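You operate a simulated robot arm through the tools that you are given. There is no shell and no other tool.

Carry out the task below with a simulated robot arm. There is one attempt and no reset: what you move stays moved.

## Task
Seal the thick film bag and leave it on the pulled-out tray.
Fine: heat as the sealer's chart gives and left there, bag mid-tray, mouth under the bar, one stroke; the other bags stay open where they lie.

The check looks at the end state, three seconds after you hand in, the way a careful person would. Anything else that was tipped, shoved, dropped, spilled or broken makes it a failure. Lids that push on must go on centred and level and be pressed home; caps that screw on are set level and turned clockwise until they are tight.

## Robot
A 6-joint arm with a two-finger parallel gripper, fixed in place. Base frame: the origin is at the foot of the arm, x ahead of it, y to its left, z up. Lengths are in m, angles in degrees, forces in N, time in s.
Its first joint turns from -166.0 to 166.0 degrees. Payload 3.43 kg.
The TCP is the grasp point between the finger pads, 0.034 m short of the fingertips. In the tool frame z runs along the fingers and y along their closing line. The gripper opens to 0.128 m. The fingers are 0.024 m wide and 0.012 m thick; the gripper's body (0.048 by 0.13 m) begins 0.096 m behind the TCP.
Orientation is that of the tool frame in the base frame, as [roll, pitch, yaw] about the fixed x, y, z axes, in that order (R = Rz(yaw) Ry(pitch) Rx(roll)). With the fingers straight down and closing along the base's y, the tool's x points along the base's -x, its y along +y and its z along -z.

## Interface
- The arm moves only by the tool nudge_tool. Its argument "rows" is a list that holds one entry, the list of rows, each a list of 7 numbers: the shift along the tool's x, y, z in m, then the turn, a rotation vector about the tool's x, y, z in degrees, then the opening, from 0 (shut) to 1 (fully open). In form: [[[tx, ty, tz, ax, ay, az, fingers], ...]]. A call has 1 to 20 rows; each row shifts and turns the commanded pose from where the row before left it, along the tool's axes as they then stand. Each row takes 0.2 s and may step no farther than 0.05 m and 8.6 degrees from the row before; otherwise, or with a gripper value out of range, the whole call is refused. A pose out of reach is approached as far as the arm can. The call stops where the force on the tool passes 90 N (or 10 N more than at its start, if that is more) or the arm is blocked; 0.2 s more then pass. Each finger travels about 0.153 m/s and halts on what it meets, pressing with about 37 N; the grip force reading is that of the motor and also rises with nothing between the fingers. The clock runs only during rows and for 0.2 s after the last one: add rows that do not move to give the fingers time. The reply holds the time, the measured pose of the TCP, the force on the tool along the base axes, the opening and the grip force, in the units named above and with some noise, with the torque about the TCP (base axes, N m) and any sound that the robot's microphone picked up.
- Cameras (640 x 400 px; columns grow to the right, rows downward): "scene" is fixed at [0.3991, 0.6486, 1.5638]; the picture's right is [-0.33, -0.95, 0.00], its down [-0.86, 0.30, -0.42] and it looks along [0.40, -0.14, -0.91] (base axes); focal length 308 px, centre (320, 200). "wrist" rides on the gripper at [0.076, -0.011, -0.16] in the tool frame; the picture's right is [0.15, 0.99, 0.00], its down [-0.88, 0.13, -0.46] and it looks along [-0.45, 0.07, 0.89] (tool axes); focal length 234 px, centre (320, 200). There is no depth. A picture from a camera that has moved, and an enlarged one, comes with that camera's place and axes in the base frame and with its lens.
- camera(camera): a new picture of that camera. It takes no simulated time.
- enlarge(camera, box): a new picture of the part [left, top, right, bottom] of that camera's present view, enlarged. It takes no simulated time.
- close_job(): hands the job in; it is judged then, once.

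Nothing tells you positions but the pictures and the camera data. Unless the task says otherwise, let go and move clear before handing in.

The tools are called after "Emit:" as a command line: name --argument value ..., lists and objects as JSON in quotes. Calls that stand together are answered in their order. nudge_tool: Moves the arm, as the interface text tells. Its arguments: {"type":"object","properties":{"rows":{"type":"array"}},"required":["rows"]} The other tools are called the same way: camera (camera) takes a picture; enlarge (camera, box) takes an enlarged picture of a part of a camera's view; close_job () hands the job in.

At the start:

```text
time_s: 0.0
tcp_pos: [0.4374, 0.3778, 1.132]
tcp_rot: [179.9, 0.1, 180.0]
contact_force: [-0.1, 0.1, -0.8]
wrist_torque: [0.0, 0.0, 0.0]
grip_width: 0.1281
grasp_force: 0.1
```

scene: 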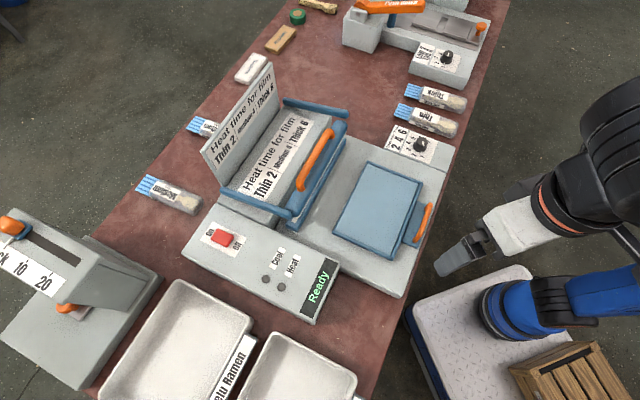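
wrist: 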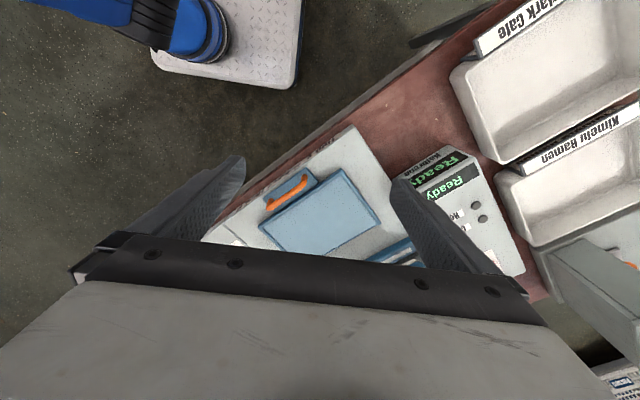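

I see a bag sealer on a red bench with a blue bar (orange handle), a blue tray with an orange handle, a dial and a chart, plus several bags. I'll enlarge views to read the details first.

Emit:
enlarge --camera "scene" --box '[180, 60, 340, 160]'

Emit:
enlarge --camera "scene" --box '[340, 70, 500, 170]'

Emit:
enlarge --camera "scene" --box '[120, 140, 280, 240]'

Emit:
enlarge --camera "scene" --box '[190, 200, 350, 300]'

Emit:
enlarge --camera "scene" --box '[280, 80, 480, 280]'

Emit:
enlarge --camera "scene" --box '[230, 0, 500, 130]'

```text
4.00 times, centred on (260, 110) of scene
camera zoom: at [0.3991, 0.6486, 1.5638], right [-0.33, -0.95, 0.0], down [-0.86, 0.3, -0.42], along [0.4, -0.14, -0.91], focal length 1231 px, centre (560, 560)
```

zoom: 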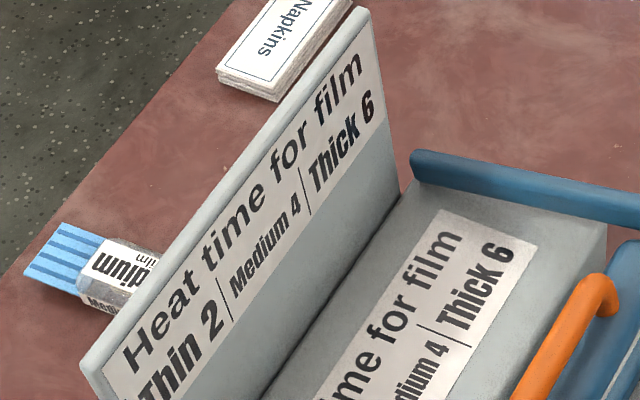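

```text
4.00 times, centred on (420, 120) of scene
camera zoom: at [0.3991, 0.6486, 1.5638], right [-0.33, -0.95, 0.0], down [-0.86, 0.3, -0.42], along [0.4, -0.14, -0.91], focal length 1231 px, centre (-80, 520)
```

zoom: 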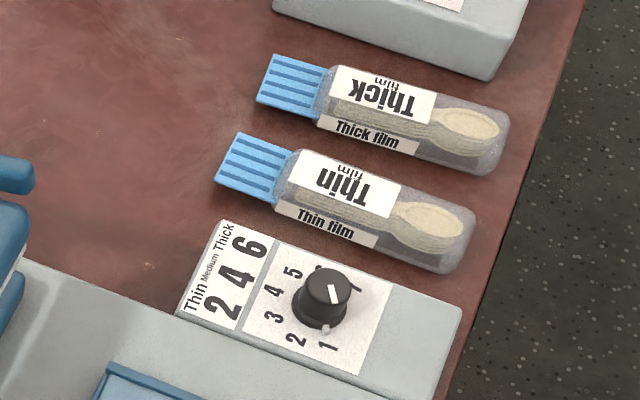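

```text
4.00 times, centred on (200, 190) of scene
camera zoom: at [0.3991, 0.6486, 1.5638], right [-0.33, -0.95, 0.0], down [-0.86, 0.3, -0.42], along [0.4, -0.14, -0.91], focal length 1231 px, centre (800, 240)
```

zoom: 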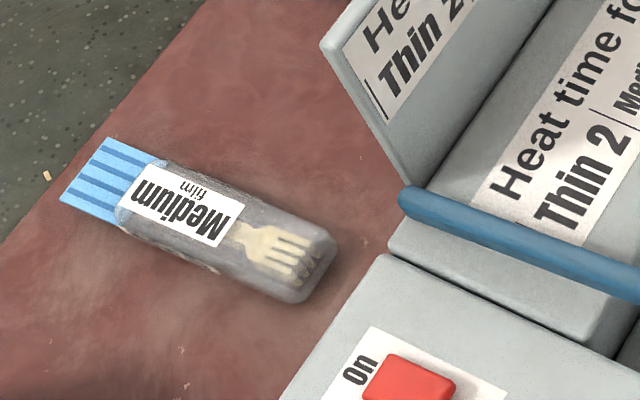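

```text
4.00 times, centred on (270, 250) of scene
camera zoom: at [0.3991, 0.6486, 1.5638], right [-0.33, -0.95, 0.0], down [-0.86, 0.3, -0.42], along [0.4, -0.14, -0.91], focal length 1231 px, centre (520, 0)
```

zoom: 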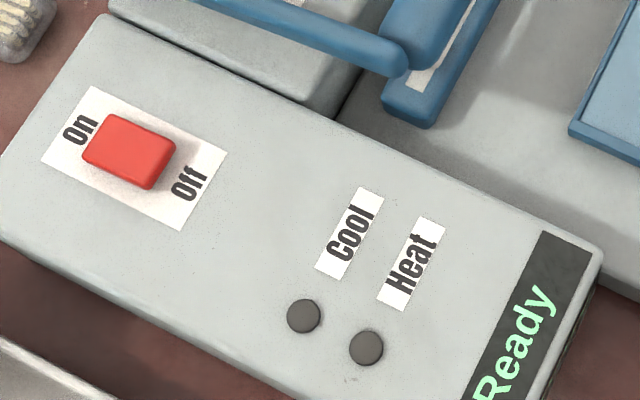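

```text
2.00 times, centred on (380, 180) of scene
camera zoom: at [0.3991, 0.6486, 1.5638], right [-0.33, -0.95, 0.0], down [-0.86, 0.3, -0.42], along [0.4, -0.14, -0.91], focal length 616 px, centre (200, 240)
```

zoom: 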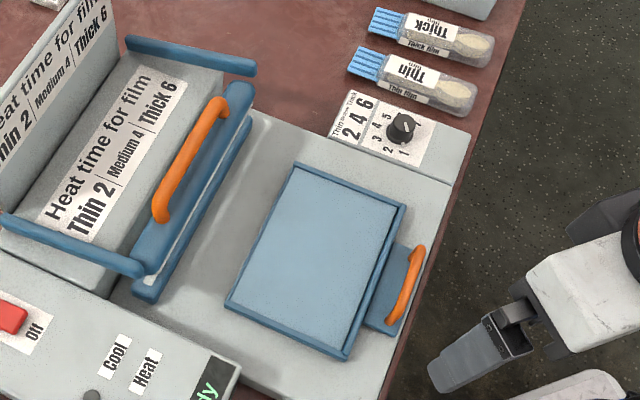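

```text
2.37 times, centred on (365, 65) of scene
camera zoom: at [0.3991, 0.6486, 1.5638], right [-0.33, -0.95, 0.0], down [-0.86, 0.3, -0.42], along [0.4, -0.14, -0.91], focal length 730 px, centre (213, 520)
```

zoom: 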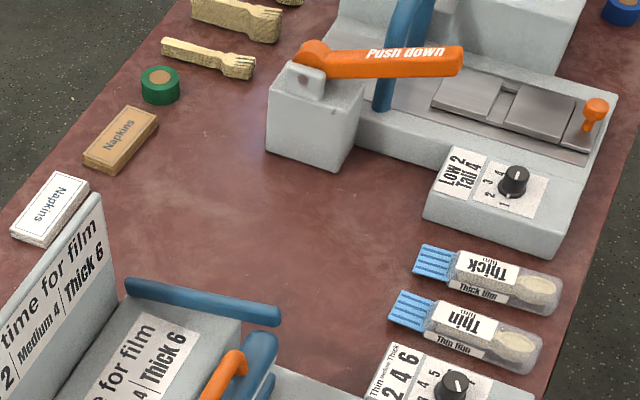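

The thick bag lies on the far right next to the thin one, and the bench and machine seem turned about 45° in the base frame. The chart says Thick = 6. I'll turn the tool 45° to line up with the machine and look from the wrist.

Emit:
nudge_tool --rows '[[[0, 0, 0, 0, 0, -7.5, 1], [0, 0, 0, 0, 0, -7.5, 1], [0, 0, 0, 0, 0, -7.5, 1], [0, 0, 0, 0, 0, -7.5, 1], [0, 0, 0, 0, 0, -7.5, 1], [0, 0, 0, 0, 0, -7.5, 1]]]'

Emit:
camera --camera "wrist"

Emit:
camera --camera "scene"

```text
time_s: 1.4
tcp_pos: [0.437, 0.3776, 1.1318]
tcp_rot: [-180.0, 0.1, -135.0]
contact_force: [0.3, -0.1, -0.8]
wrist_torque: [0.0, -0.01, 0.01]
grip_width: 0.1281
grasp_force: 0.0
```

```text
taken
camera wrist: at [0.3911, 0.3146, 1.2909], right [-0.8, 0.59, 0.0], down [0.53, 0.72, 0.46], along [0.27, 0.37, -0.89], focal length 234 px, centre (320, 200)
```

wrist: 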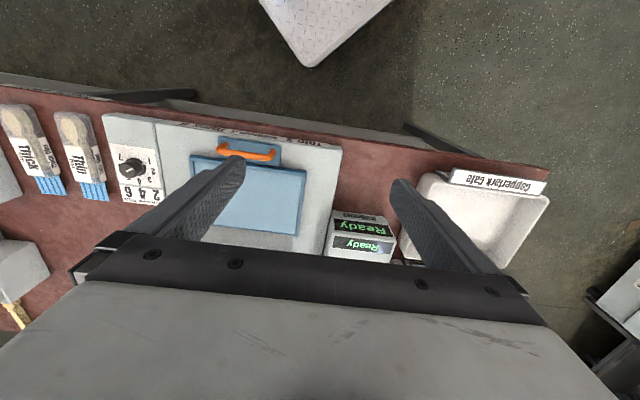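

```text
taken
```

scene: 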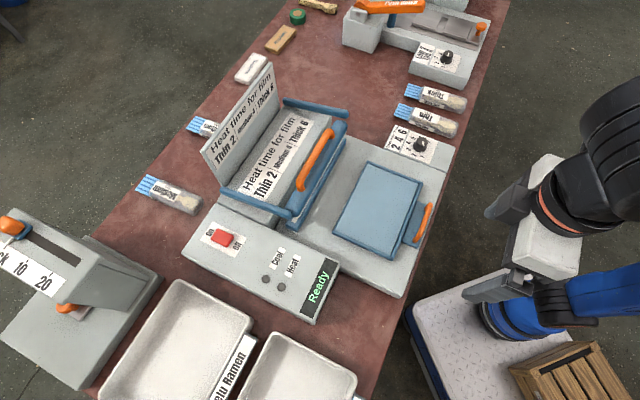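

The wrist view now shows the dial, tray and the thick and thin bags. I'll enlarge the dial and tray front.

Emit:
enlarge --camera "wrist" --box '[0, 90, 160, 210]'

Emit:
enlarge --camera "wrist" --box '[180, 110, 360, 240]'

Emit:
enlarge --camera "wrist" --box '[110, 140, 160, 200]'

```text
3.33 times, centred on (80, 150) of wrist
camera zoom: at [0.3911, 0.3146, 1.2909], right [-0.8, 0.59, 0.0], down [0.53, 0.72, 0.46], along [0.27, 0.37, -0.89], focal length 781 px, centre (1120, 367)
```

zoom: 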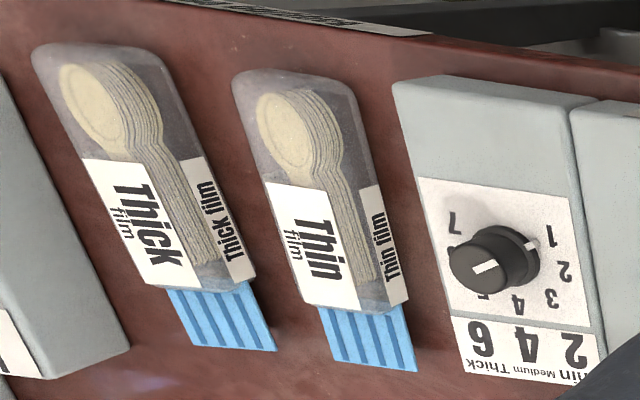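

```text
3.08 times, centred on (270, 175) of wrist
camera zoom: at [0.3911, 0.3146, 1.2909], right [-0.8, 0.59, 0.0], down [0.53, 0.72, 0.46], along [0.27, 0.37, -0.89], focal length 720 px, centre (474, 277)
```

zoom: 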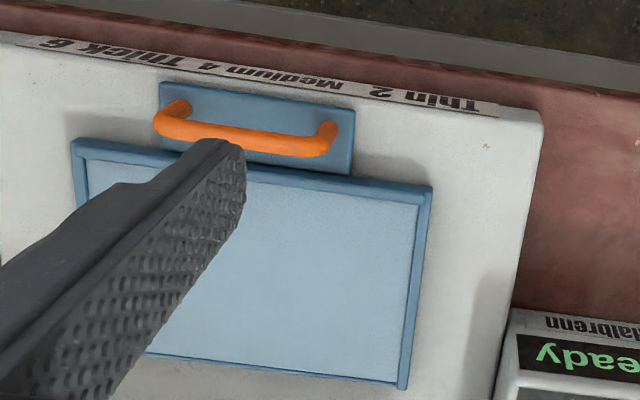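

```text
6.67 times, centred on (135, 170) of wrist
camera zoom: at [0.3911, 0.3146, 1.2909], right [-0.8, 0.59, 0.0], down [0.53, 0.72, 0.46], along [0.27, 0.37, -0.89], focal length 1561 px, centre (1553, 400)
```

zoom: 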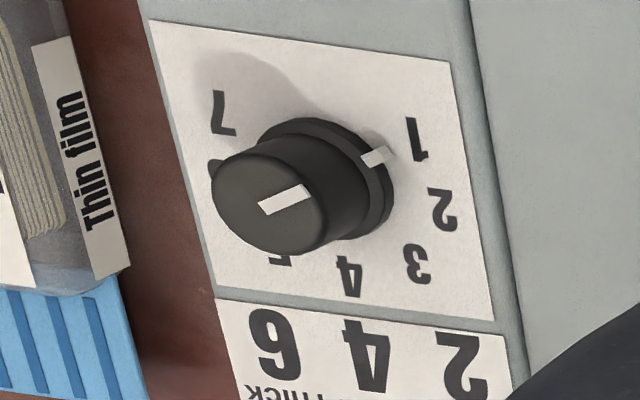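

The dial's pointer is at about 1, and the numbers rise clockwise toward 6. The tray looks pulled out already, so next I'll look at the bar from above.

Emit:
nudge_tool --rows '[[[-0.04, -0.02, 0, 0, 0, 0, 1], [-0.04, -0.02, 0, 0, 0, 0, 1], [-0.04, -0.02, 0, 0, 0, 0, 1], [-0.04, -0.02, 0, 0, 0, 0, 1], [-0.04, -0.02, 0, 0, 0, 0, 1], [-0.034, -0.008, 0, 0, 0, 0, 1], [0, 0, 0, 0, 0, 0, 1]]]'

Emit:
camera --camera "wrist"

Emit:
camera --camera "scene"

```text
time_s: 3.0
tcp_pos: [0.675, 0.4589, 1.1193]
tcp_rot: [180.0, 0.3, -135.0]
contact_force: [0.8, -0.5, 0.4]
wrist_torque: [-0.02, -0.01, 0.02]
grip_width: 0.1279
grasp_force: 0.0
out of reach, approached as far as the arm can: row 6
```

```text
taken
camera wrist: at [0.6274, 0.3959, 1.2774], right [-0.8, 0.6, 0.0], down [0.53, 0.71, 0.46], along [0.28, 0.37, -0.89], focal length 234 px, centre (320, 200)
```

wrist: 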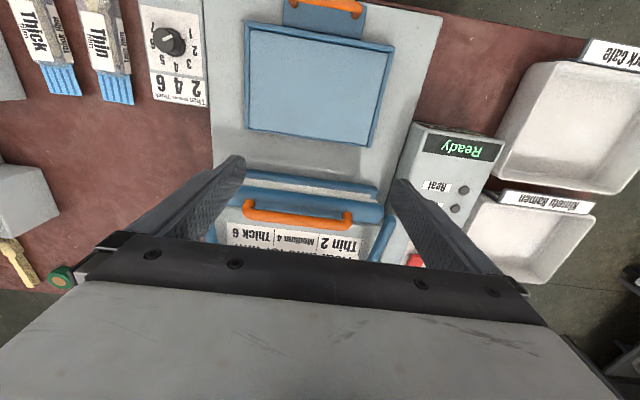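

```text
taken
```

scene: 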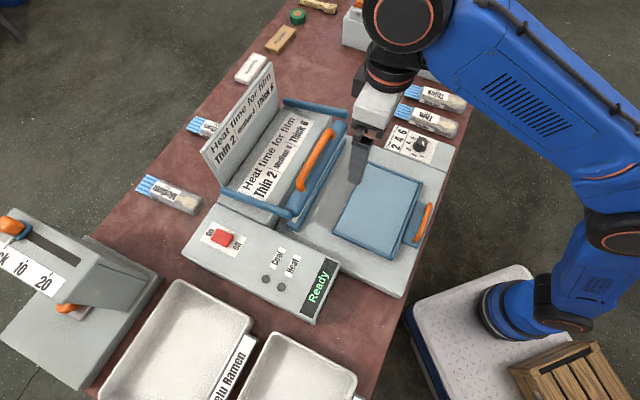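

Emit:
enlarge --camera "wrist" --box '[200, 130, 420, 268]'

Emit:
enlarge --camera "wrist" --box '[0, 0, 220, 120]'

Emit:
enlarge --camera "wrist" --box '[135, 5, 215, 105]'

Emit:
enlarge --camera "wrist" --box '[220, 0, 500, 170]'

```text
2.90 times, centred on (310, 199) of wrist
camera zoom: at [0.6274, 0.3959, 1.2774], right [-0.8, 0.6, 0.0], down [0.53, 0.71, 0.46], along [0.28, 0.37, -0.89], focal length 679 px, centre (349, 203)
```

zoom: 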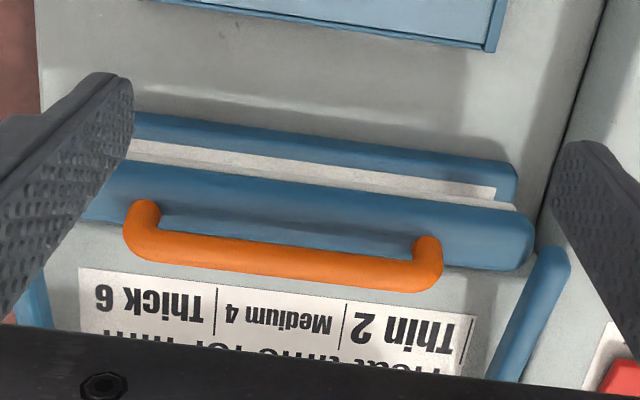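

```text
2.91 times, centred on (110, 60) of wrist
camera zoom: at [0.6274, 0.3959, 1.2774], right [-0.8, 0.6, 0.0], down [0.53, 0.71, 0.46], along [0.28, 0.37, -0.89], focal length 681 px, centre (931, 607)
```

zoom: 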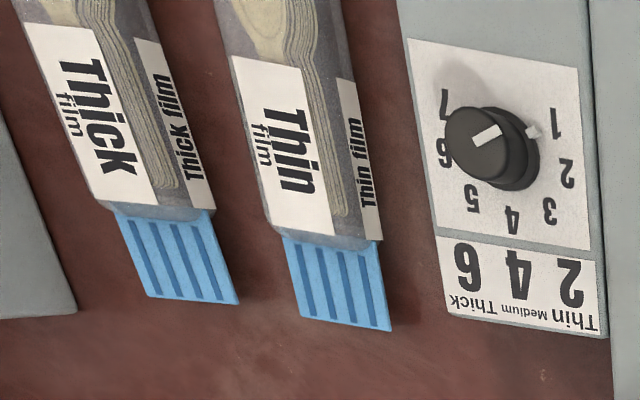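

```text
4.00 times, centred on (175, 55) of wrist
camera zoom: at [0.6274, 0.3959, 1.2774], right [-0.8, 0.6, 0.0], down [0.53, 0.71, 0.46], along [0.28, 0.37, -0.89], focal length 937 px, centre (900, 780)
```

zoom: 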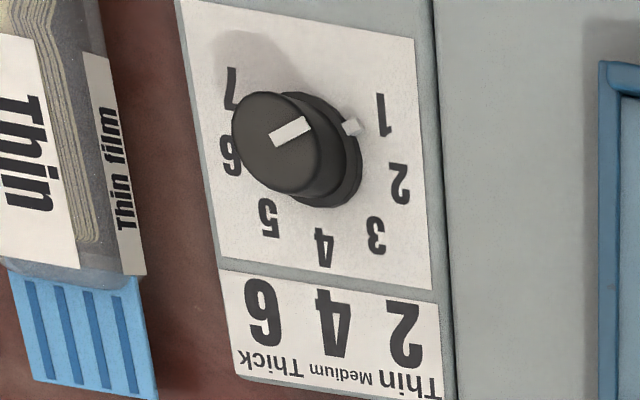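

```text
2.29 times, centred on (360, 85) of wrist
camera zoom: at [0.6274, 0.3959, 1.2774], right [-0.8, 0.6, 0.0], down [0.53, 0.71, 0.46], along [0.28, 0.37, -0.89], focal length 535 px, centre (229, 463)
```

zoom: 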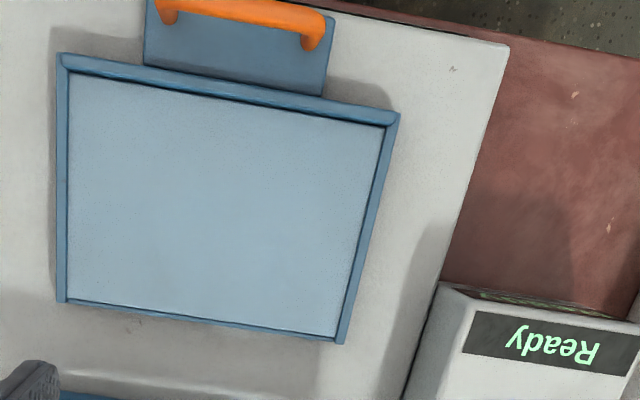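

The knob top comes out near u≈0.705, v≈-0.404, z≈0.854 (45° axes), with the pointer at 1 and number spacing about 40°. I'll move above the knob, half closed, and look again.

Emit:
nudge_tool --rows '[[[0.02, -0.042, 0, 0, 0, 0, 0.5], [0.02, -0.042, 0, 0, 0, 0, 0.5], [0.02, -0.042, 0.01, 0, 0, 0, 0.5], [0.02, -0.042, 0.02, 0, 0, 0, 0.5], [0.017, -0.042, 0.03, 0, 0, 0, 0.5], [0, -0.041, 0.03, 0, 0, 0, 0.5], [0, 0, 0.03, 0, 0, 0, 0.5], [0, 0, 0, 0, 0, 0, 0.5]]]'

Emit:
camera --camera "wrist"

Emit:
camera --camera "scene"

```text
refused: row 4 steps farther than a row can; nothing moved
```

```text
taken
camera wrist: at [0.6274, 0.3959, 1.2774], right [-0.8, 0.6, 0.0], down [0.53, 0.71, 0.46], along [0.28, 0.37, -0.89], focal length 234 px, centre (320, 200)
```

wrist: 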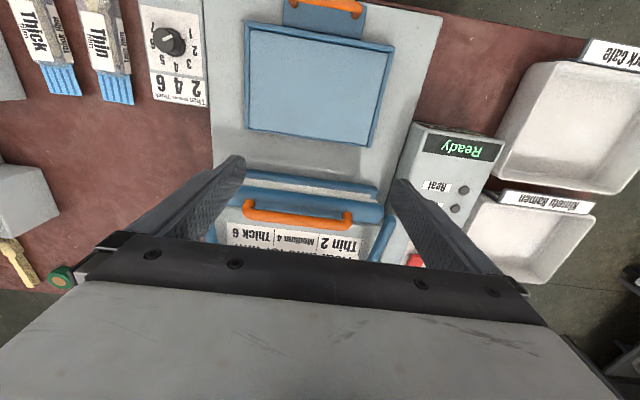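

```text
taken
```

scene: 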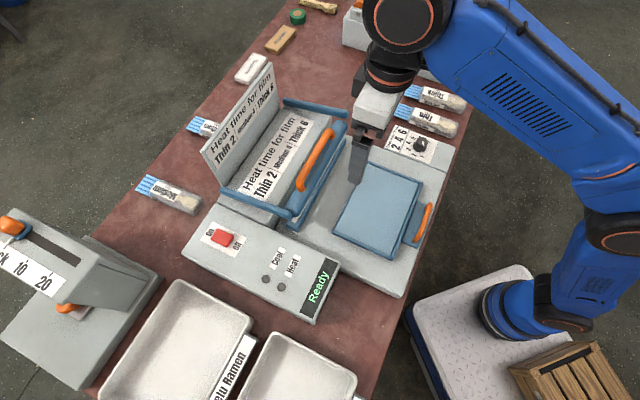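

The step limit refused that move, so nothing has changed. I'll resend it with smaller steps.

Emit:
nudge_tool --rows '[[[0.02, -0.036, 0.015, 0, 0, 0, 0.5], [0.02, -0.036, 0.015, 0, 0, 0, 0.5], [0.02, -0.036, 0.015, 0, 0, 0, 0.5], [0.02, -0.036, 0.015, 0, 0, 0, 0.5], [0.02, -0.036, 0.02, 0, 0, 0, 0.5], [0.005, -0.036, 0.02, 0, 0, 0, 0.5], [0, -0.038, 0.02, 0, 0, 0, 0.5], [0, 0, 0, 0, 0, 0, 0.5]]]'

Emit:
camera --camera "wrist"

Emit:
camera --camera "scene"

```text
time_s: 4.8
tcp_pos: [0.7821, 0.2059, 0.9985]
tcp_rot: [180.0, 0.1, -135.0]
contact_force: [0.0, -0.3, 0.1]
wrist_torque: [0.0, -0.01, -0.02]
grip_width: 0.064
grasp_force: 0.0
```

```text
taken
camera wrist: at [0.7346, 0.1441, 1.1572], right [-0.8, 0.6, 0.0], down [0.53, 0.71, 0.46], along [0.27, 0.37, -0.89], focal length 234 px, centre (320, 200)
```

wrist: 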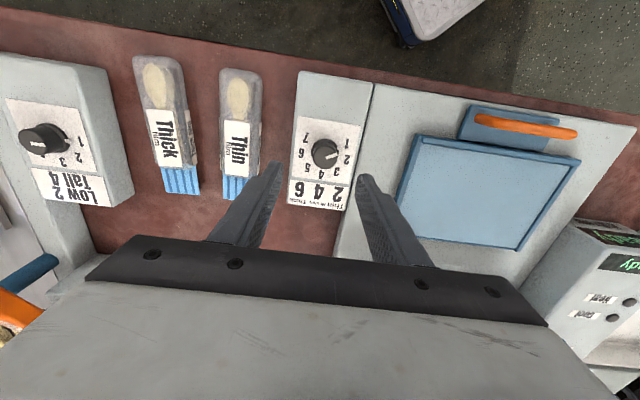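

```text
taken
```

scene: 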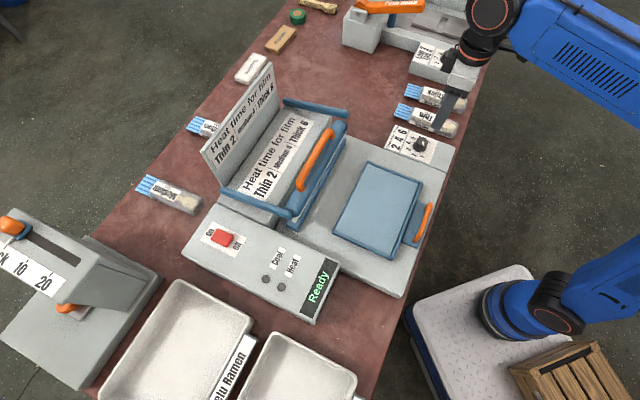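

Emit:
enlarge --camera "wrist" --box '[284, 100, 380, 220]'

Emit:
enlarge --camera "wrist" --box '[110, 40, 290, 210]'

Emit:
enlarge --camera "scene" --box '[380, 70, 480, 170]'

```text
3.33 times, centred on (332, 160) of wrist
camera zoom: at [0.7346, 0.1441, 1.1572], right [-0.8, 0.6, 0.0], down [0.53, 0.71, 0.46], along [0.27, 0.37, -0.89], focal length 781 px, centre (280, 333)
```

zoom: 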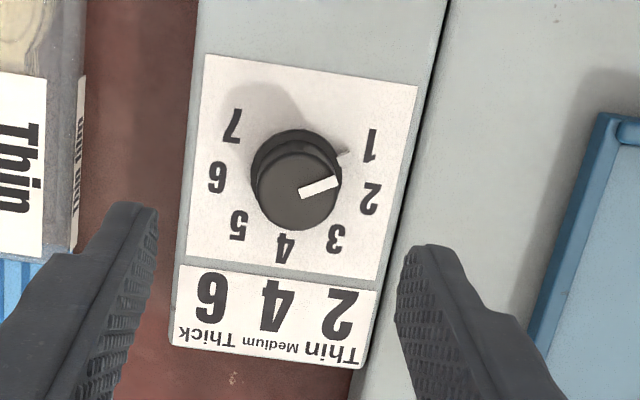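

```text
2.35 times, centred on (200, 125) of wrist
camera zoom: at [0.7346, 0.1441, 1.1572], right [-0.8, 0.6, 0.0], down [0.53, 0.71, 0.46], along [0.27, 0.37, -0.89], focal length 551 px, centre (602, 376)
```

zoom: 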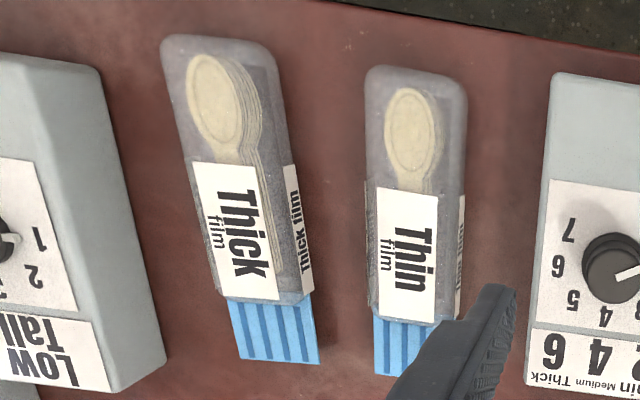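

```text
4.00 times, centred on (430, 120) of scene
camera zoom: at [0.3991, 0.6486, 1.5638], right [-0.33, -0.95, 0.0], down [-0.86, 0.3, -0.42], along [0.4, -0.14, -0.91], focal length 1231 px, centre (-120, 520)
```

zoom: 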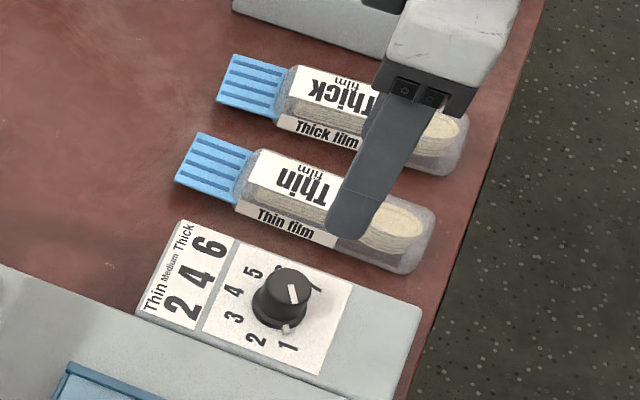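

The knob centre refines to u≈0.707, v≈-0.398, top z≈0.862, plate z≈0.836. I'll centre on it and turn the wrist counter-clockwise first so the full clockwise turn is available.

Emit:
nudge_tool --rows '[[[-0.0085, 0.0095, 0, 0, 0, 0, 0.5], [0, 0, 0, 0, 0, -8.5, 0.5], [0, 0, 0, 0, 0, -8.5, 0.5], [0, 0, 0, 0, 0, -8.5, 0.5], [0, 0, 0, 0, 0, -8.5, 0.5], [0, 0, 0, 0, 0, -8.5, 0.5], [0, 0, 0, 0, 0, -8.5, 0.5], [0, 0, 0, 0, 0, -8.5, 0.5], [0, 0, 0, 0, 0, -8.5, 0.5], [0, 0, 0, 0, 0, -8.5, 0.5], [0, 0, 0, 0, 0, -8.5, 0.5], [0, 0, 0, 0, 0, -8.5, 0.5], [0, 0, 0, 0, 0, 0, 0.5]]]'

Emit:
camera --camera "wrist"

Emit:
camera --camera "scene"

```text
time_s: 7.6
tcp_pos: [0.7803, 0.2196, 0.9971]
tcp_rot: [-179.9, 0.0, -41.4]
contact_force: [-0.3, 0.0, 0.9]
wrist_torque: [0.01, -0.06, -0.02]
grip_width: 0.0643
grasp_force: 0.0
```

```text
taken
camera wrist: at [0.8437, 0.1775, 1.1572], right [-0.54, -0.84, 0.0], down [-0.75, 0.48, 0.46], along [-0.38, 0.25, -0.89], focal length 234 px, centre (320, 200)
```

wrist: 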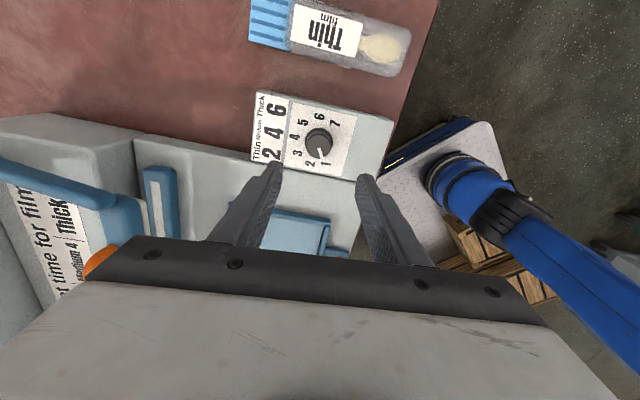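

```text
taken
```

scene: 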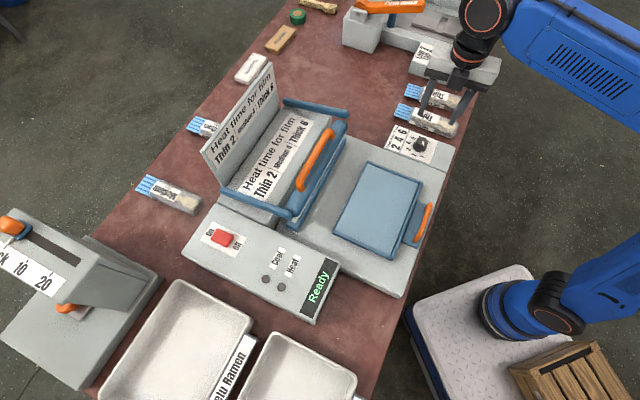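

Emit:
enlarge --camera "wrist" --box '[250, 80, 390, 220]'

```text
2.86 times, centred on (320, 150) of wrist
camera zoom: at [0.8437, 0.1775, 1.1572], right [-0.54, -0.84, 0.0], down [-0.75, 0.48, 0.46], along [-0.38, 0.25, -0.89], focal length 669 px, centre (320, 343)
```

zoom: 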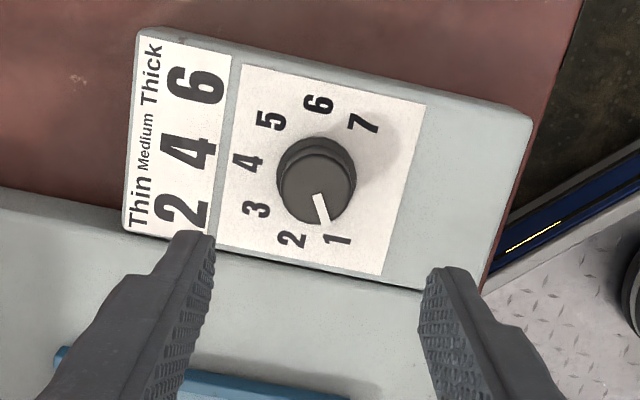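

The knob lies within 2 mm of the TCP axis. I'll descend to z≈0.88 and close on the knob.

Emit:
nudge_tool --rows '[[[0, 0, 0.03, 0, 0, 0, 0.5], [0, 0, 0.03, 0, 0, 0, 0.5], [0, 0, 0.03, 0, 0, 0, 0.5], [0, 0, 0.015, 0, 0, 0, 0.5], [0, 0, 0.01, 0, 0, 0, 0.5], [0, 0, 0, 0, 0, 0, 0.5]]]'

Emit:
enlarge --camera "wrist" --box '[190, 80, 430, 270]'

Emit:
enlarge --camera "scene" --box '[380, 70, 480, 170]'

```text
time_s: 9.0
tcp_pos: [0.7798, 0.2189, 0.884]
tcp_rot: [-180.0, -0.1, -41.5]
contact_force: [-0.4, 0.6, 0.0]
wrist_torque: [0.01, -0.01, 0.0]
grip_width: 0.0642
grasp_force: 0.0
```

```text
2.11 times, centred on (310, 175) of wrist
camera zoom: at [0.8427, 0.177, 1.0427], right [-0.55, -0.84, 0.0], down [-0.75, 0.49, 0.46], along [-0.38, 0.25, -0.89], focal length 493 px, centre (341, 253)
```

zoom: 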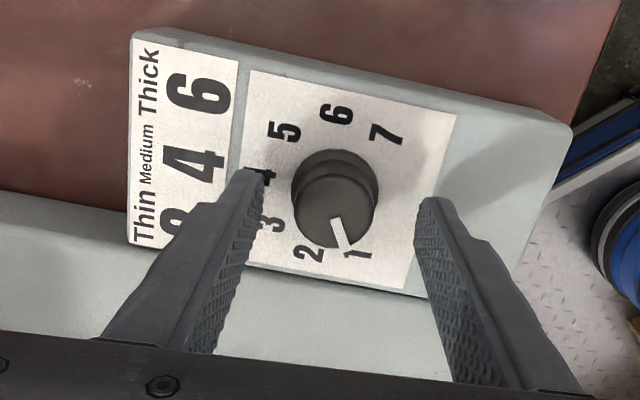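

```text
4.00 times, centred on (430, 120) of scene
camera zoom: at [0.3991, 0.6486, 1.5638], right [-0.33, -0.95, 0.0], down [-0.86, 0.3, -0.42], along [0.4, -0.14, -0.91], focal length 1231 px, centre (-120, 520)
```

zoom: 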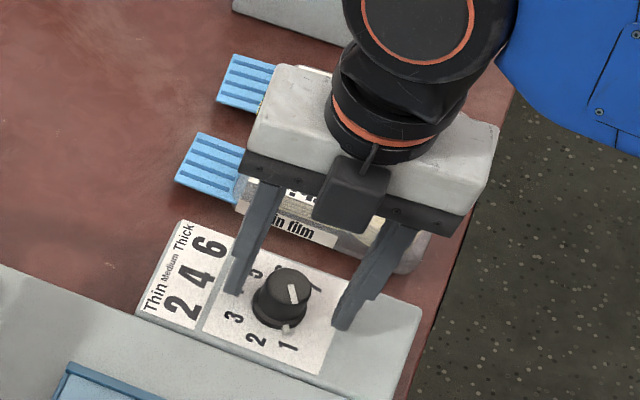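

Aligned. I'll lower slightly, close, and turn 40° clockwise as a trial.

Emit:
nudge_tool --rows '[[[0, 0, 0.003, 0, 0, 0, 0.5], [0, 0, 0, 0, 0, 0, 0.25], [0, 0, 0, 0, 0, 0, 0.15], [0, 0, 0, 0, 0, 0, 0.15], [0, 0, 0, 0, 0, 0, 0.15], [0, 0, 0, 0, 0, 8, 0.15], [0, 0, 0, 0, 0, 8, 0.15], [0, 0, 0, 0, 0, 8, 0.15], [0, 0, 0, 0, 0, 8, 0.15], [0, 0, 0, 0, 0, 8, 0.15], [0, 0, 0, 0, 0, 0, 0.15]]]'

Emit:
enlarge --camera "wrist" --box '[190, 80, 430, 270]'

Emit:
enlarge --camera "scene" --box '[380, 70, 480, 170]'

```text
time_s: 11.4
tcp_pos: [0.7802, 0.2201, 0.8811]
tcp_rot: [-179.8, 0.1, -81.6]
contact_force: [29.1, 16.6, 19.0]
wrist_torque: [0.61, -1.36, 0.07]
grip_width: 0.0371
grasp_force: 15.7
```

```text
2.11 times, centred on (310, 175) of wrist
camera zoom: at [0.8014, 0.1462, 1.0396], right [-0.96, -0.29, 0.0], down [-0.26, 0.85, 0.46], along [-0.13, 0.44, -0.89], focal length 493 px, centre (341, 253)
```

zoom: 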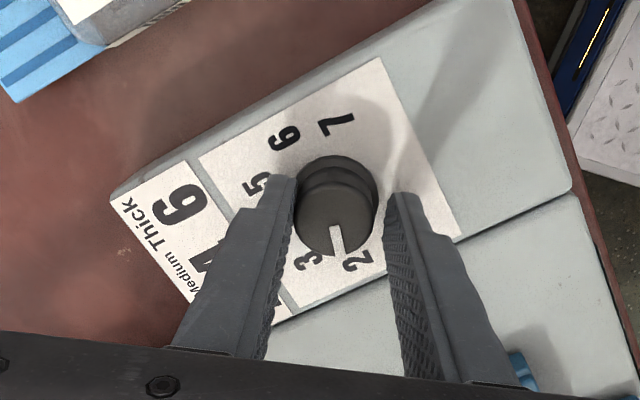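

```text
4.00 times, centred on (430, 120) of scene
camera zoom: at [0.3991, 0.6486, 1.5638], right [-0.33, -0.95, 0.0], down [-0.86, 0.3, -0.42], along [0.4, -0.14, -0.91], focal length 1231 px, centre (-120, 520)
```

zoom: 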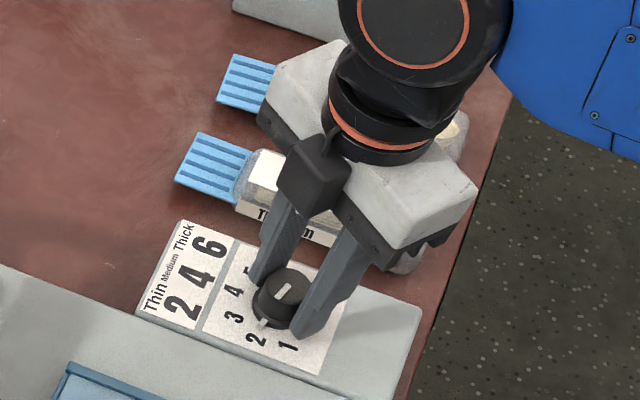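

The knob follows the grip and now points near 2. I'll ease the side load and keep turning.

Emit:
nudge_tool --rows '[[[0, -0.0015, 0, 0, 0, 0, 0.15], [0, 0, 0, 0, 0, 8, 0.15], [0, 0, 0, 0, 0, 8, 0.15], [0, 0, 0, 0, 0, 8, 0.15], [0, 0, 0, 0, 0, 8, 0.15], [0, 0, 0, 0, 0, 8, 0.15], [0, 0, 0, 0, 0, 8, 0.15], [0, 0, 0, 0, 0, 8, 0.15], [0, 0, 0, 0, 0, 8, 0.15], [0, 0, 0, 0, 0, 8, 0.15], [0, 0, 0, 0, 0, 8, 0.15], [0, 0, 0, 0, 0, 0, 0.15]]]'

Emit:
enlarge --camera "wrist" --box '[190, 80, 430, 270]'

Emit:
enlarge --camera "scene" --box '[380, 70, 480, 170]'

```text
time_s: 14.0
tcp_pos: [0.7821, 0.2192, 0.8805]
tcp_rot: [-180.0, 0.1, -161.6]
contact_force: [19.4, -6.1, 14.2]
wrist_torque: [-0.23, -1.05, -0.02]
grip_width: 0.0315
grasp_force: 45.2
```

```text
2.11 times, centred on (310, 175) of wrist
camera zoom: at [0.7124, 0.1845, 1.0396], right [-0.45, 0.89, 0.0], down [0.79, 0.4, 0.46], along [0.41, 0.21, -0.89], focal length 493 px, centre (341, 253)
```

zoom: 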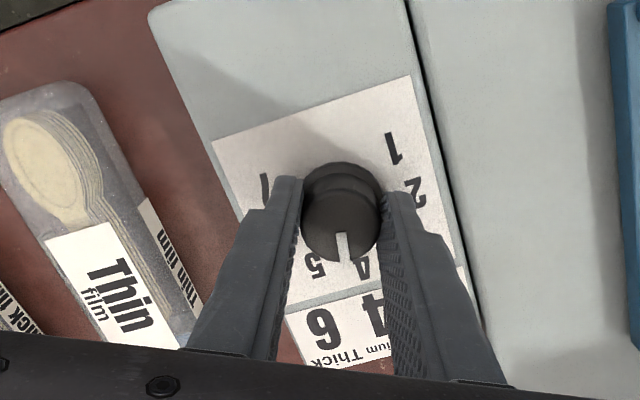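

```text
4.00 times, centred on (430, 120) of scene
camera zoom: at [0.3991, 0.6486, 1.5638], right [-0.33, -0.95, 0.0], down [-0.86, 0.3, -0.42], along [0.4, -0.14, -0.91], focal length 1231 px, centre (-120, 520)
```

zoom: 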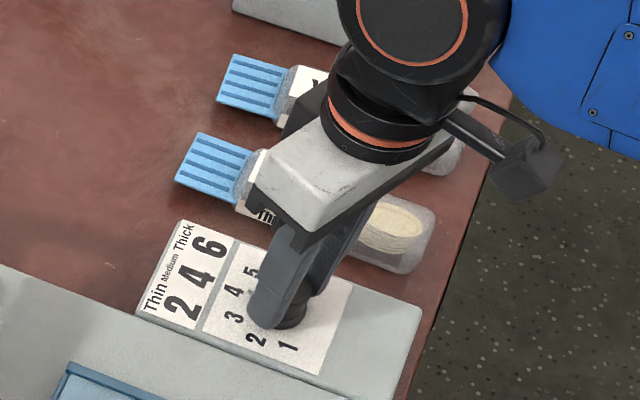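

Pointer is at about 4. Another 80° should bring it to 6.

Emit:
nudge_tool --rows '[[[-0.001, -0.0003, 0, 0, 0, 0, 0.15], [0, 0, 0, 0, 0, 8, 0.15], [0, 0, 0, 0, 0, 8, 0.15], [0, 0, 0, 0, 0, 8, 0.15], [0, 0, 0, 0, 0, 8, 0.15], [0, 0, 0, 0, 0, 8, 0.15], [0, 0, 0, 0, 0, 8, 0.15], [0, 0, 0, 0, 0, 8, 0.15], [0, 0, 0, 0, 0, 8, 0.15], [0, 0, 0, 0, 0, 8, 0.15], [0, 0, 0, 0, 0, 8, 0.15], [0, 0, 0, 0, 0, 0, 0.15]]]'

Emit:
enlarge --camera "wrist" --box '[190, 80, 430, 270]'

Emit:
enlarge --camera "scene" --box '[380, 70, 480, 170]'

```text
time_s: 16.6
tcp_pos: [0.7824, 0.2222, 0.8817]
tcp_rot: [179.9, 0.0, 118.5]
contact_force: [-7.7, 34.7, 11.8]
wrist_torque: [1.36, 0.51, 0.02]
grip_width: 0.0312
grasp_force: 44.7
```

```text
2.11 times, centred on (310, 175) of wrist
camera zoom: at [0.7353, 0.2823, 1.0397], right [0.8, 0.6, 0.0], down [0.53, -0.71, 0.46], along [0.28, -0.36, -0.89], focal length 493 px, centre (341, 253)
```

zoom: 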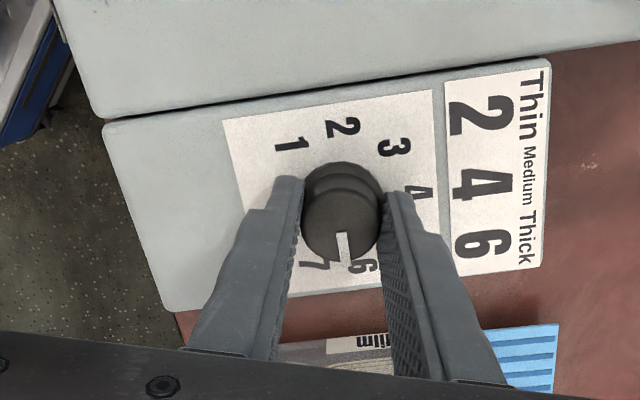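

```text
4.00 times, centred on (430, 120) of scene
camera zoom: at [0.3991, 0.6486, 1.5638], right [-0.33, -0.95, 0.0], down [-0.86, 0.3, -0.42], along [0.4, -0.14, -0.91], focal length 1231 px, centre (-120, 520)
```

zoom: 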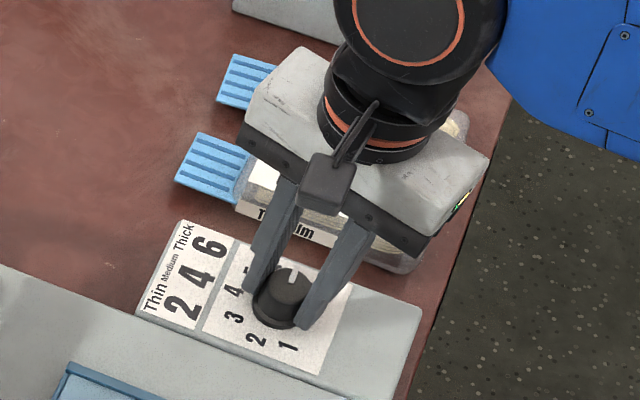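

I'll release, lift and check the pointer.

Emit:
nudge_tool --rows '[[[0, 0, 0, 0, 0, 0, 0.5], [0, 0, 0, 0, 0, 0, 0.5], [0, 0, -0.02, 0, 0, 0, 0.5], [0, 0, -0.04, 0, 0, 0, 0.5], [0, 0, -0.04, 0, 0, 0, 0.5], [0, 0, 0, 0, 0, 0, 0.5]]]'

Emit:
enlarge --camera "wrist" --box '[250, 90, 390, 220]'

Emit:
enlarge --camera "scene" --box '[390, 110, 450, 170]'

```text
time_s: 18.0
tcp_pos: [0.7814, 0.2202, 0.9813]
tcp_rot: [179.9, 0.0, 118.5]
contact_force: [0.2, 0.2, -0.7]
wrist_torque: [0.02, 0.01, 0.0]
grip_width: 0.0641
grasp_force: 0.2
```

```text
3.08 times, centred on (320, 155) of wrist
camera zoom: at [0.7349, 0.2798, 1.1397], right [0.8, 0.6, 0.0], down [0.53, -0.71, 0.46], along [0.28, -0.36, -0.89], focal length 720 px, centre (320, 338)
```

zoom: 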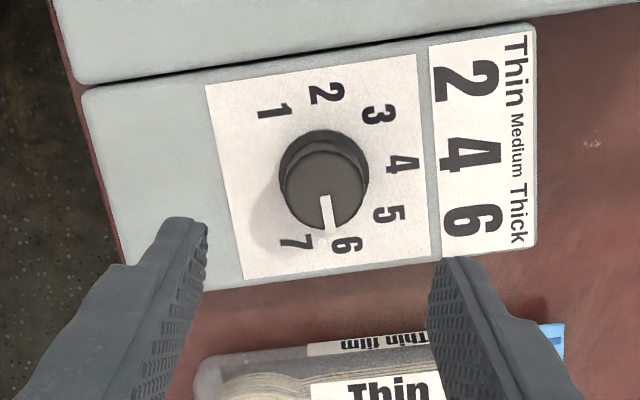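

```text
6.67 times, centred on (420, 140) of scene
camera zoom: at [0.3991, 0.6486, 1.5638], right [-0.33, -0.95, 0.0], down [-0.86, 0.3, -0.42], along [0.4, -0.14, -0.91], focal length 2052 px, centre (-347, 600)
```

zoom: 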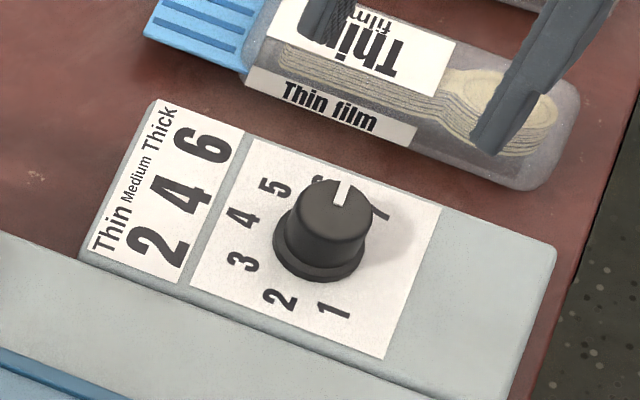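

Emit:
enlarge --camera "wrist" --box '[296, 120, 346, 180]'

```text
6.67 times, centred on (321, 150) of wrist
camera zoom: at [0.7349, 0.2798, 1.1397], right [0.8, 0.6, 0.0], down [0.53, -0.71, 0.46], along [0.28, -0.36, -0.89], focal length 1561 px, centre (313, 533)
```

zoom: 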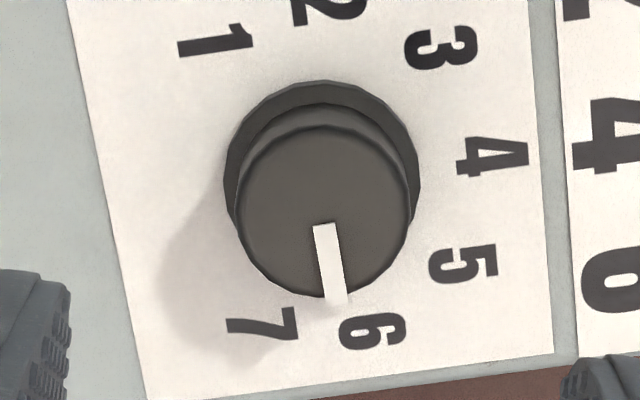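

The pointer sits about 9° past 6 by my measurement. I'll recentre on the knob, regrip and turn back 9°.

Emit:
nudge_tool --rows '[[[-0.0024, 0.0011, 0.02, 0, 0, 0, 0.5], [0, 0, 0.04, 0, 0, 0, 0.5], [0, 0, 0.04, 0, 0, 0, 0.5], [0, 0, 0, 0, 0, 0, 0.3], [0, 0, 0, 0, 0, 0, 0.15], [0, 0, 0, 0, 0, 0, 0.15], [0, 0, 0, 0, 0, 0, 0.15]]]'

Emit:
enlarge --camera "wrist" --box '[290, 120, 350, 220]'

```text
time_s: 19.6
tcp_pos: [0.7832, 0.2191, 0.8794]
tcp_rot: [179.8, 0.0, 118.5]
contact_force: [3.5, 1.4, 6.2]
wrist_torque: [0.2, -0.13, 0.01]
grip_width: 0.0329
grasp_force: 44.9
```

```text
4.00 times, centred on (320, 170) of wrist
camera zoom: at [0.7366, 0.28, 1.0384], right [0.8, 0.6, 0.0], down [0.53, -0.71, 0.46], along [0.28, -0.36, -0.89], focal length 937 px, centre (320, 320)
```

zoom: 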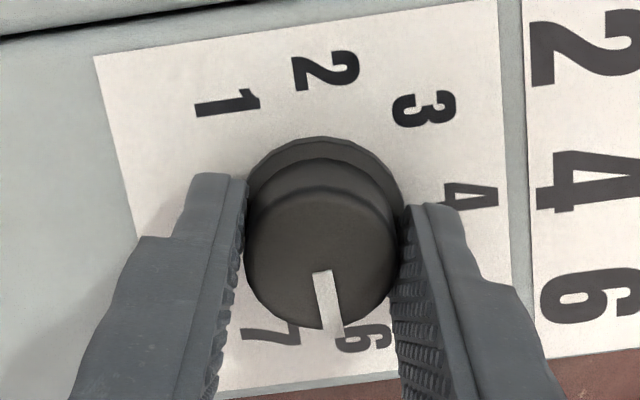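

Small forces now, well centred. Turning back 9°, then releasing and checking.

Emit:
nudge_tool --rows '[[[0, 0, 0, 0, 0, -4.5, 0.15], [0, 0, 0, 0, 0, -4.5, 0.15], [0, 0, 0, 0, 0, 0, 0.15], [0, 0, 0, 0, 0, 0, 0.5], [0, 0, 0, 0, 0, 0, 0.5], [0, 0, -0.02, 0, 0, 0, 0.5], [0, 0, -0.04, 0, 0, 0, 0.5], [0, 0, -0.04, 0, 0, 0, 0.5], [0, 0, 0, 0, 0, 0, 0.5]]]'

Emit:
enlarge --camera "wrist" --box '[296, 120, 346, 180]'

```text
time_s: 21.6
tcp_pos: [0.7844, 0.2208, 0.9818]
tcp_rot: [179.9, -0.1, 127.5]
contact_force: [0.1, 0.8, -0.2]
wrist_torque: [-0.01, -0.01, -0.02]
grip_width: 0.0641
grasp_force: 0.1
```

```text
6.67 times, centred on (321, 150) of wrist
camera zoom: at [0.7281, 0.2732, 1.1405], right [0.7, 0.72, 0.0], down [0.64, -0.62, 0.46], along [0.33, -0.32, -0.89], focal length 1561 px, centre (313, 533)
```

zoom: 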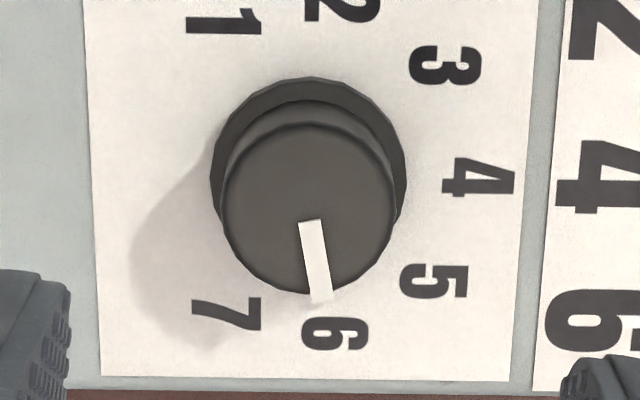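

The dial now points at 6. Next I'll turn the wrist back to the 45° pose and move toward the thick bag to measure it.

Emit:
nudge_tool --rows '[[[0, 0, 0, 0, 0, -8.1, 0.8], [0, 0, 0, 0, 0, -8.1, 0.8], [0, 0, 0, 0, 0, -8.1, 0.8], [0, 0, 0, 0, 0, -8.1, 0.8], [0, 0, 0, 0, 0, -8.1, 0.8], [0, 0, 0, 0, 0, -8.1, 0.8], [0, 0, 0, 0, 0, -8.1, 0.8], [0, 0, 0, 0, 0, -8.1, 0.8], [0, 0, 0, 0, 0, -8.1, 0.8], [0, 0, 0, 0, 0, -8.1, 0.8], [0, 0, 0, 0, 0, -8.1, 0.8], [0, 0, 0, 0, 0, -8.4, 0.8], [0.005, -0.035, 0, 0, 0, 0, 0.8], [0.005, -0.035, 0, 0, 0, 0, 0.8], [0.005, -0.035, 0, 0, 0, 0, 0.8], [0.005, -0.035, 0, 0, 0, 0, 0.8], [0.005, -0.035, 0, 0, 0, 0, 0.8], [0, 0, 0, 0, 0, 0, 0.8]]]'

Emit:
camera --camera "wrist"

Emit:
camera --camera "scene"

```text
time_s: 25.4
tcp_pos: [0.8905, 0.0772, 0.9809]
tcp_rot: [179.9, 0.1, -135.1]
contact_force: [0.2, -0.1, -0.5]
wrist_torque: [0.03, -0.02, -0.03]
grip_width: 0.1026
grasp_force: 0.1
```

```text
taken
camera wrist: at [0.8447, 0.015, 1.1402], right [-0.8, 0.6, 0.0], down [0.53, 0.71, 0.46], along [0.27, 0.37, -0.89], focal length 234 px, centre (320, 200)
```

wrist: 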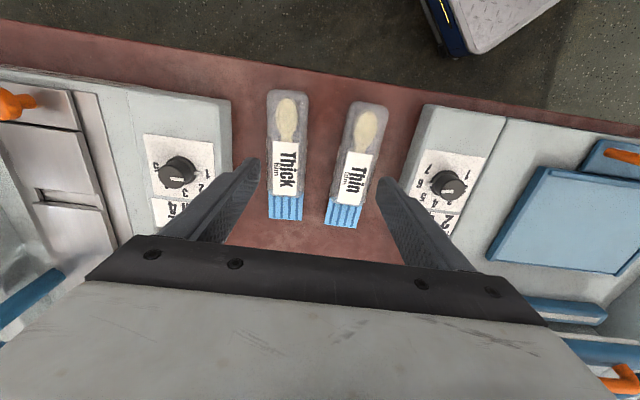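

```text
taken
```

scene: 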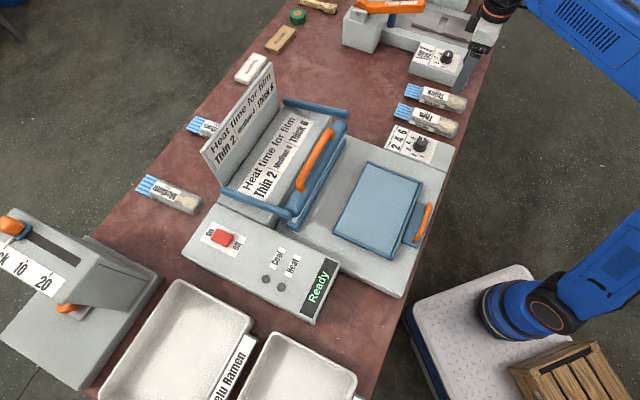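

Emit:
enlarge --camera "wrist" --box '[230, 80, 420, 240]'

Emit:
enlarge --camera "scene" --box '[395, 75, 475, 145]'

```text
2.50 times, centred on (325, 160) of wrist
camera zoom: at [0.8447, 0.015, 1.1402], right [-0.8, 0.6, 0.0], down [0.53, 0.71, 0.46], along [0.27, 0.37, -0.89], focal length 585 px, centre (308, 300)
```

zoom: 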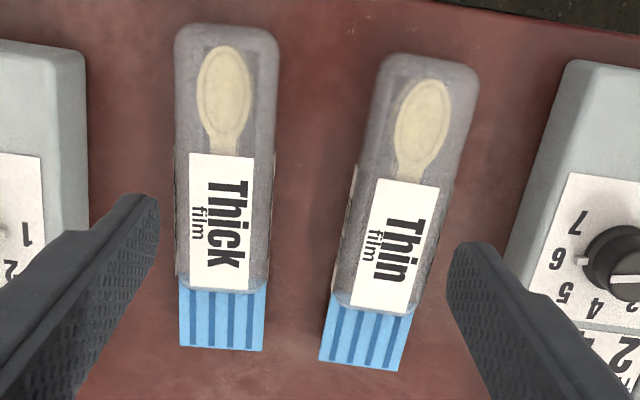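

```text
5.71 times, centred on (435, 110) of scene
camera zoom: at [0.3991, 0.6486, 1.5638], right [-0.33, -0.95, 0.0], down [-0.86, 0.3, -0.42], along [0.4, -0.14, -0.91], focal length 1759 px, centre (-337, 714)
```

zoom: 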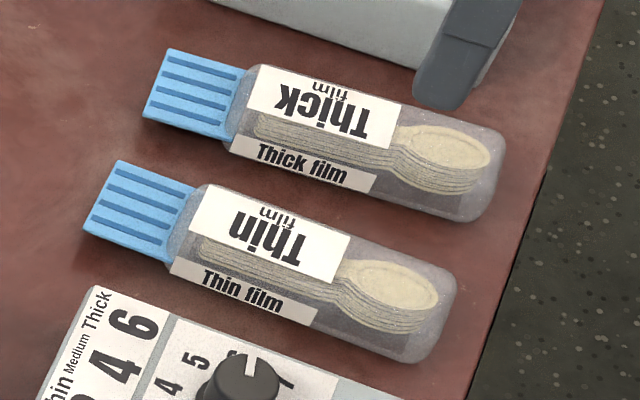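

The thick bag's body centre comes out near u≈0.697, v≈-0.618, top z≈0.83, turned about 3.5°. There's roughly 2 cm of clearance to each neighbour if the fingers are about 75 mm apart, so I'll position above it.

Emit:
nudge_tool --rows '[[[-0.0157, -0.022, 0, 0, 0, 0, 0.59], [0, -0.0212, 0, 0, 0, 0, 0.59], [0, 0, 0.02, 0, 0, -3.5, 0.59], [0, 0, 0.03, 0, 0, 0, 0.59], [0, 0, 0, 0, 0, 0, 0.59], [0, 0, 0, 0, 0, 0, 0.59]]]'

Emit:
enlarge --camera "wrist" --box '[200, 60, 440, 260]'

Emit:
enlarge --camera "scene" --box '[395, 65, 485, 145]'

```text
time_s: 26.8
tcp_pos: [0.9326, 0.0581, 0.9291]
tcp_rot: [-179.9, 0.2, -131.5]
contact_force: [0.6, 0.0, 0.4]
wrist_torque: [0.03, 0.0, 0.0]
grip_width: 0.0752
grasp_force: 0.1
```

```text
2.00 times, centred on (320, 160) of wrist
camera zoom: at [0.8899, -0.0071, 1.0881], right [-0.84, 0.55, 0.0], down [0.48, 0.75, 0.46], along [0.25, 0.38, -0.89], focal length 468 px, centre (320, 280)
```

zoom: 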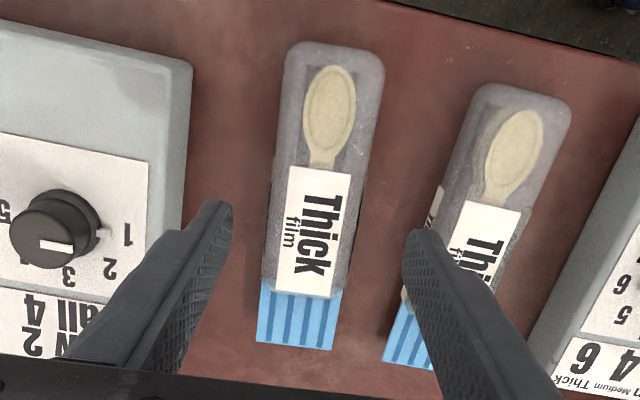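

```text
5.00 times, centred on (440, 105) of scene
camera zoom: at [0.3991, 0.6486, 1.5638], right [-0.33, -0.95, 0.0], down [-0.86, 0.3, -0.42], along [0.4, -0.14, -0.91], focal length 1539 px, centre (-280, 675)
```

zoom: 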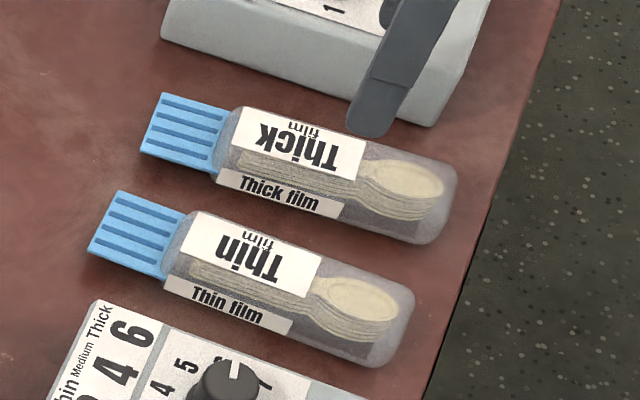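

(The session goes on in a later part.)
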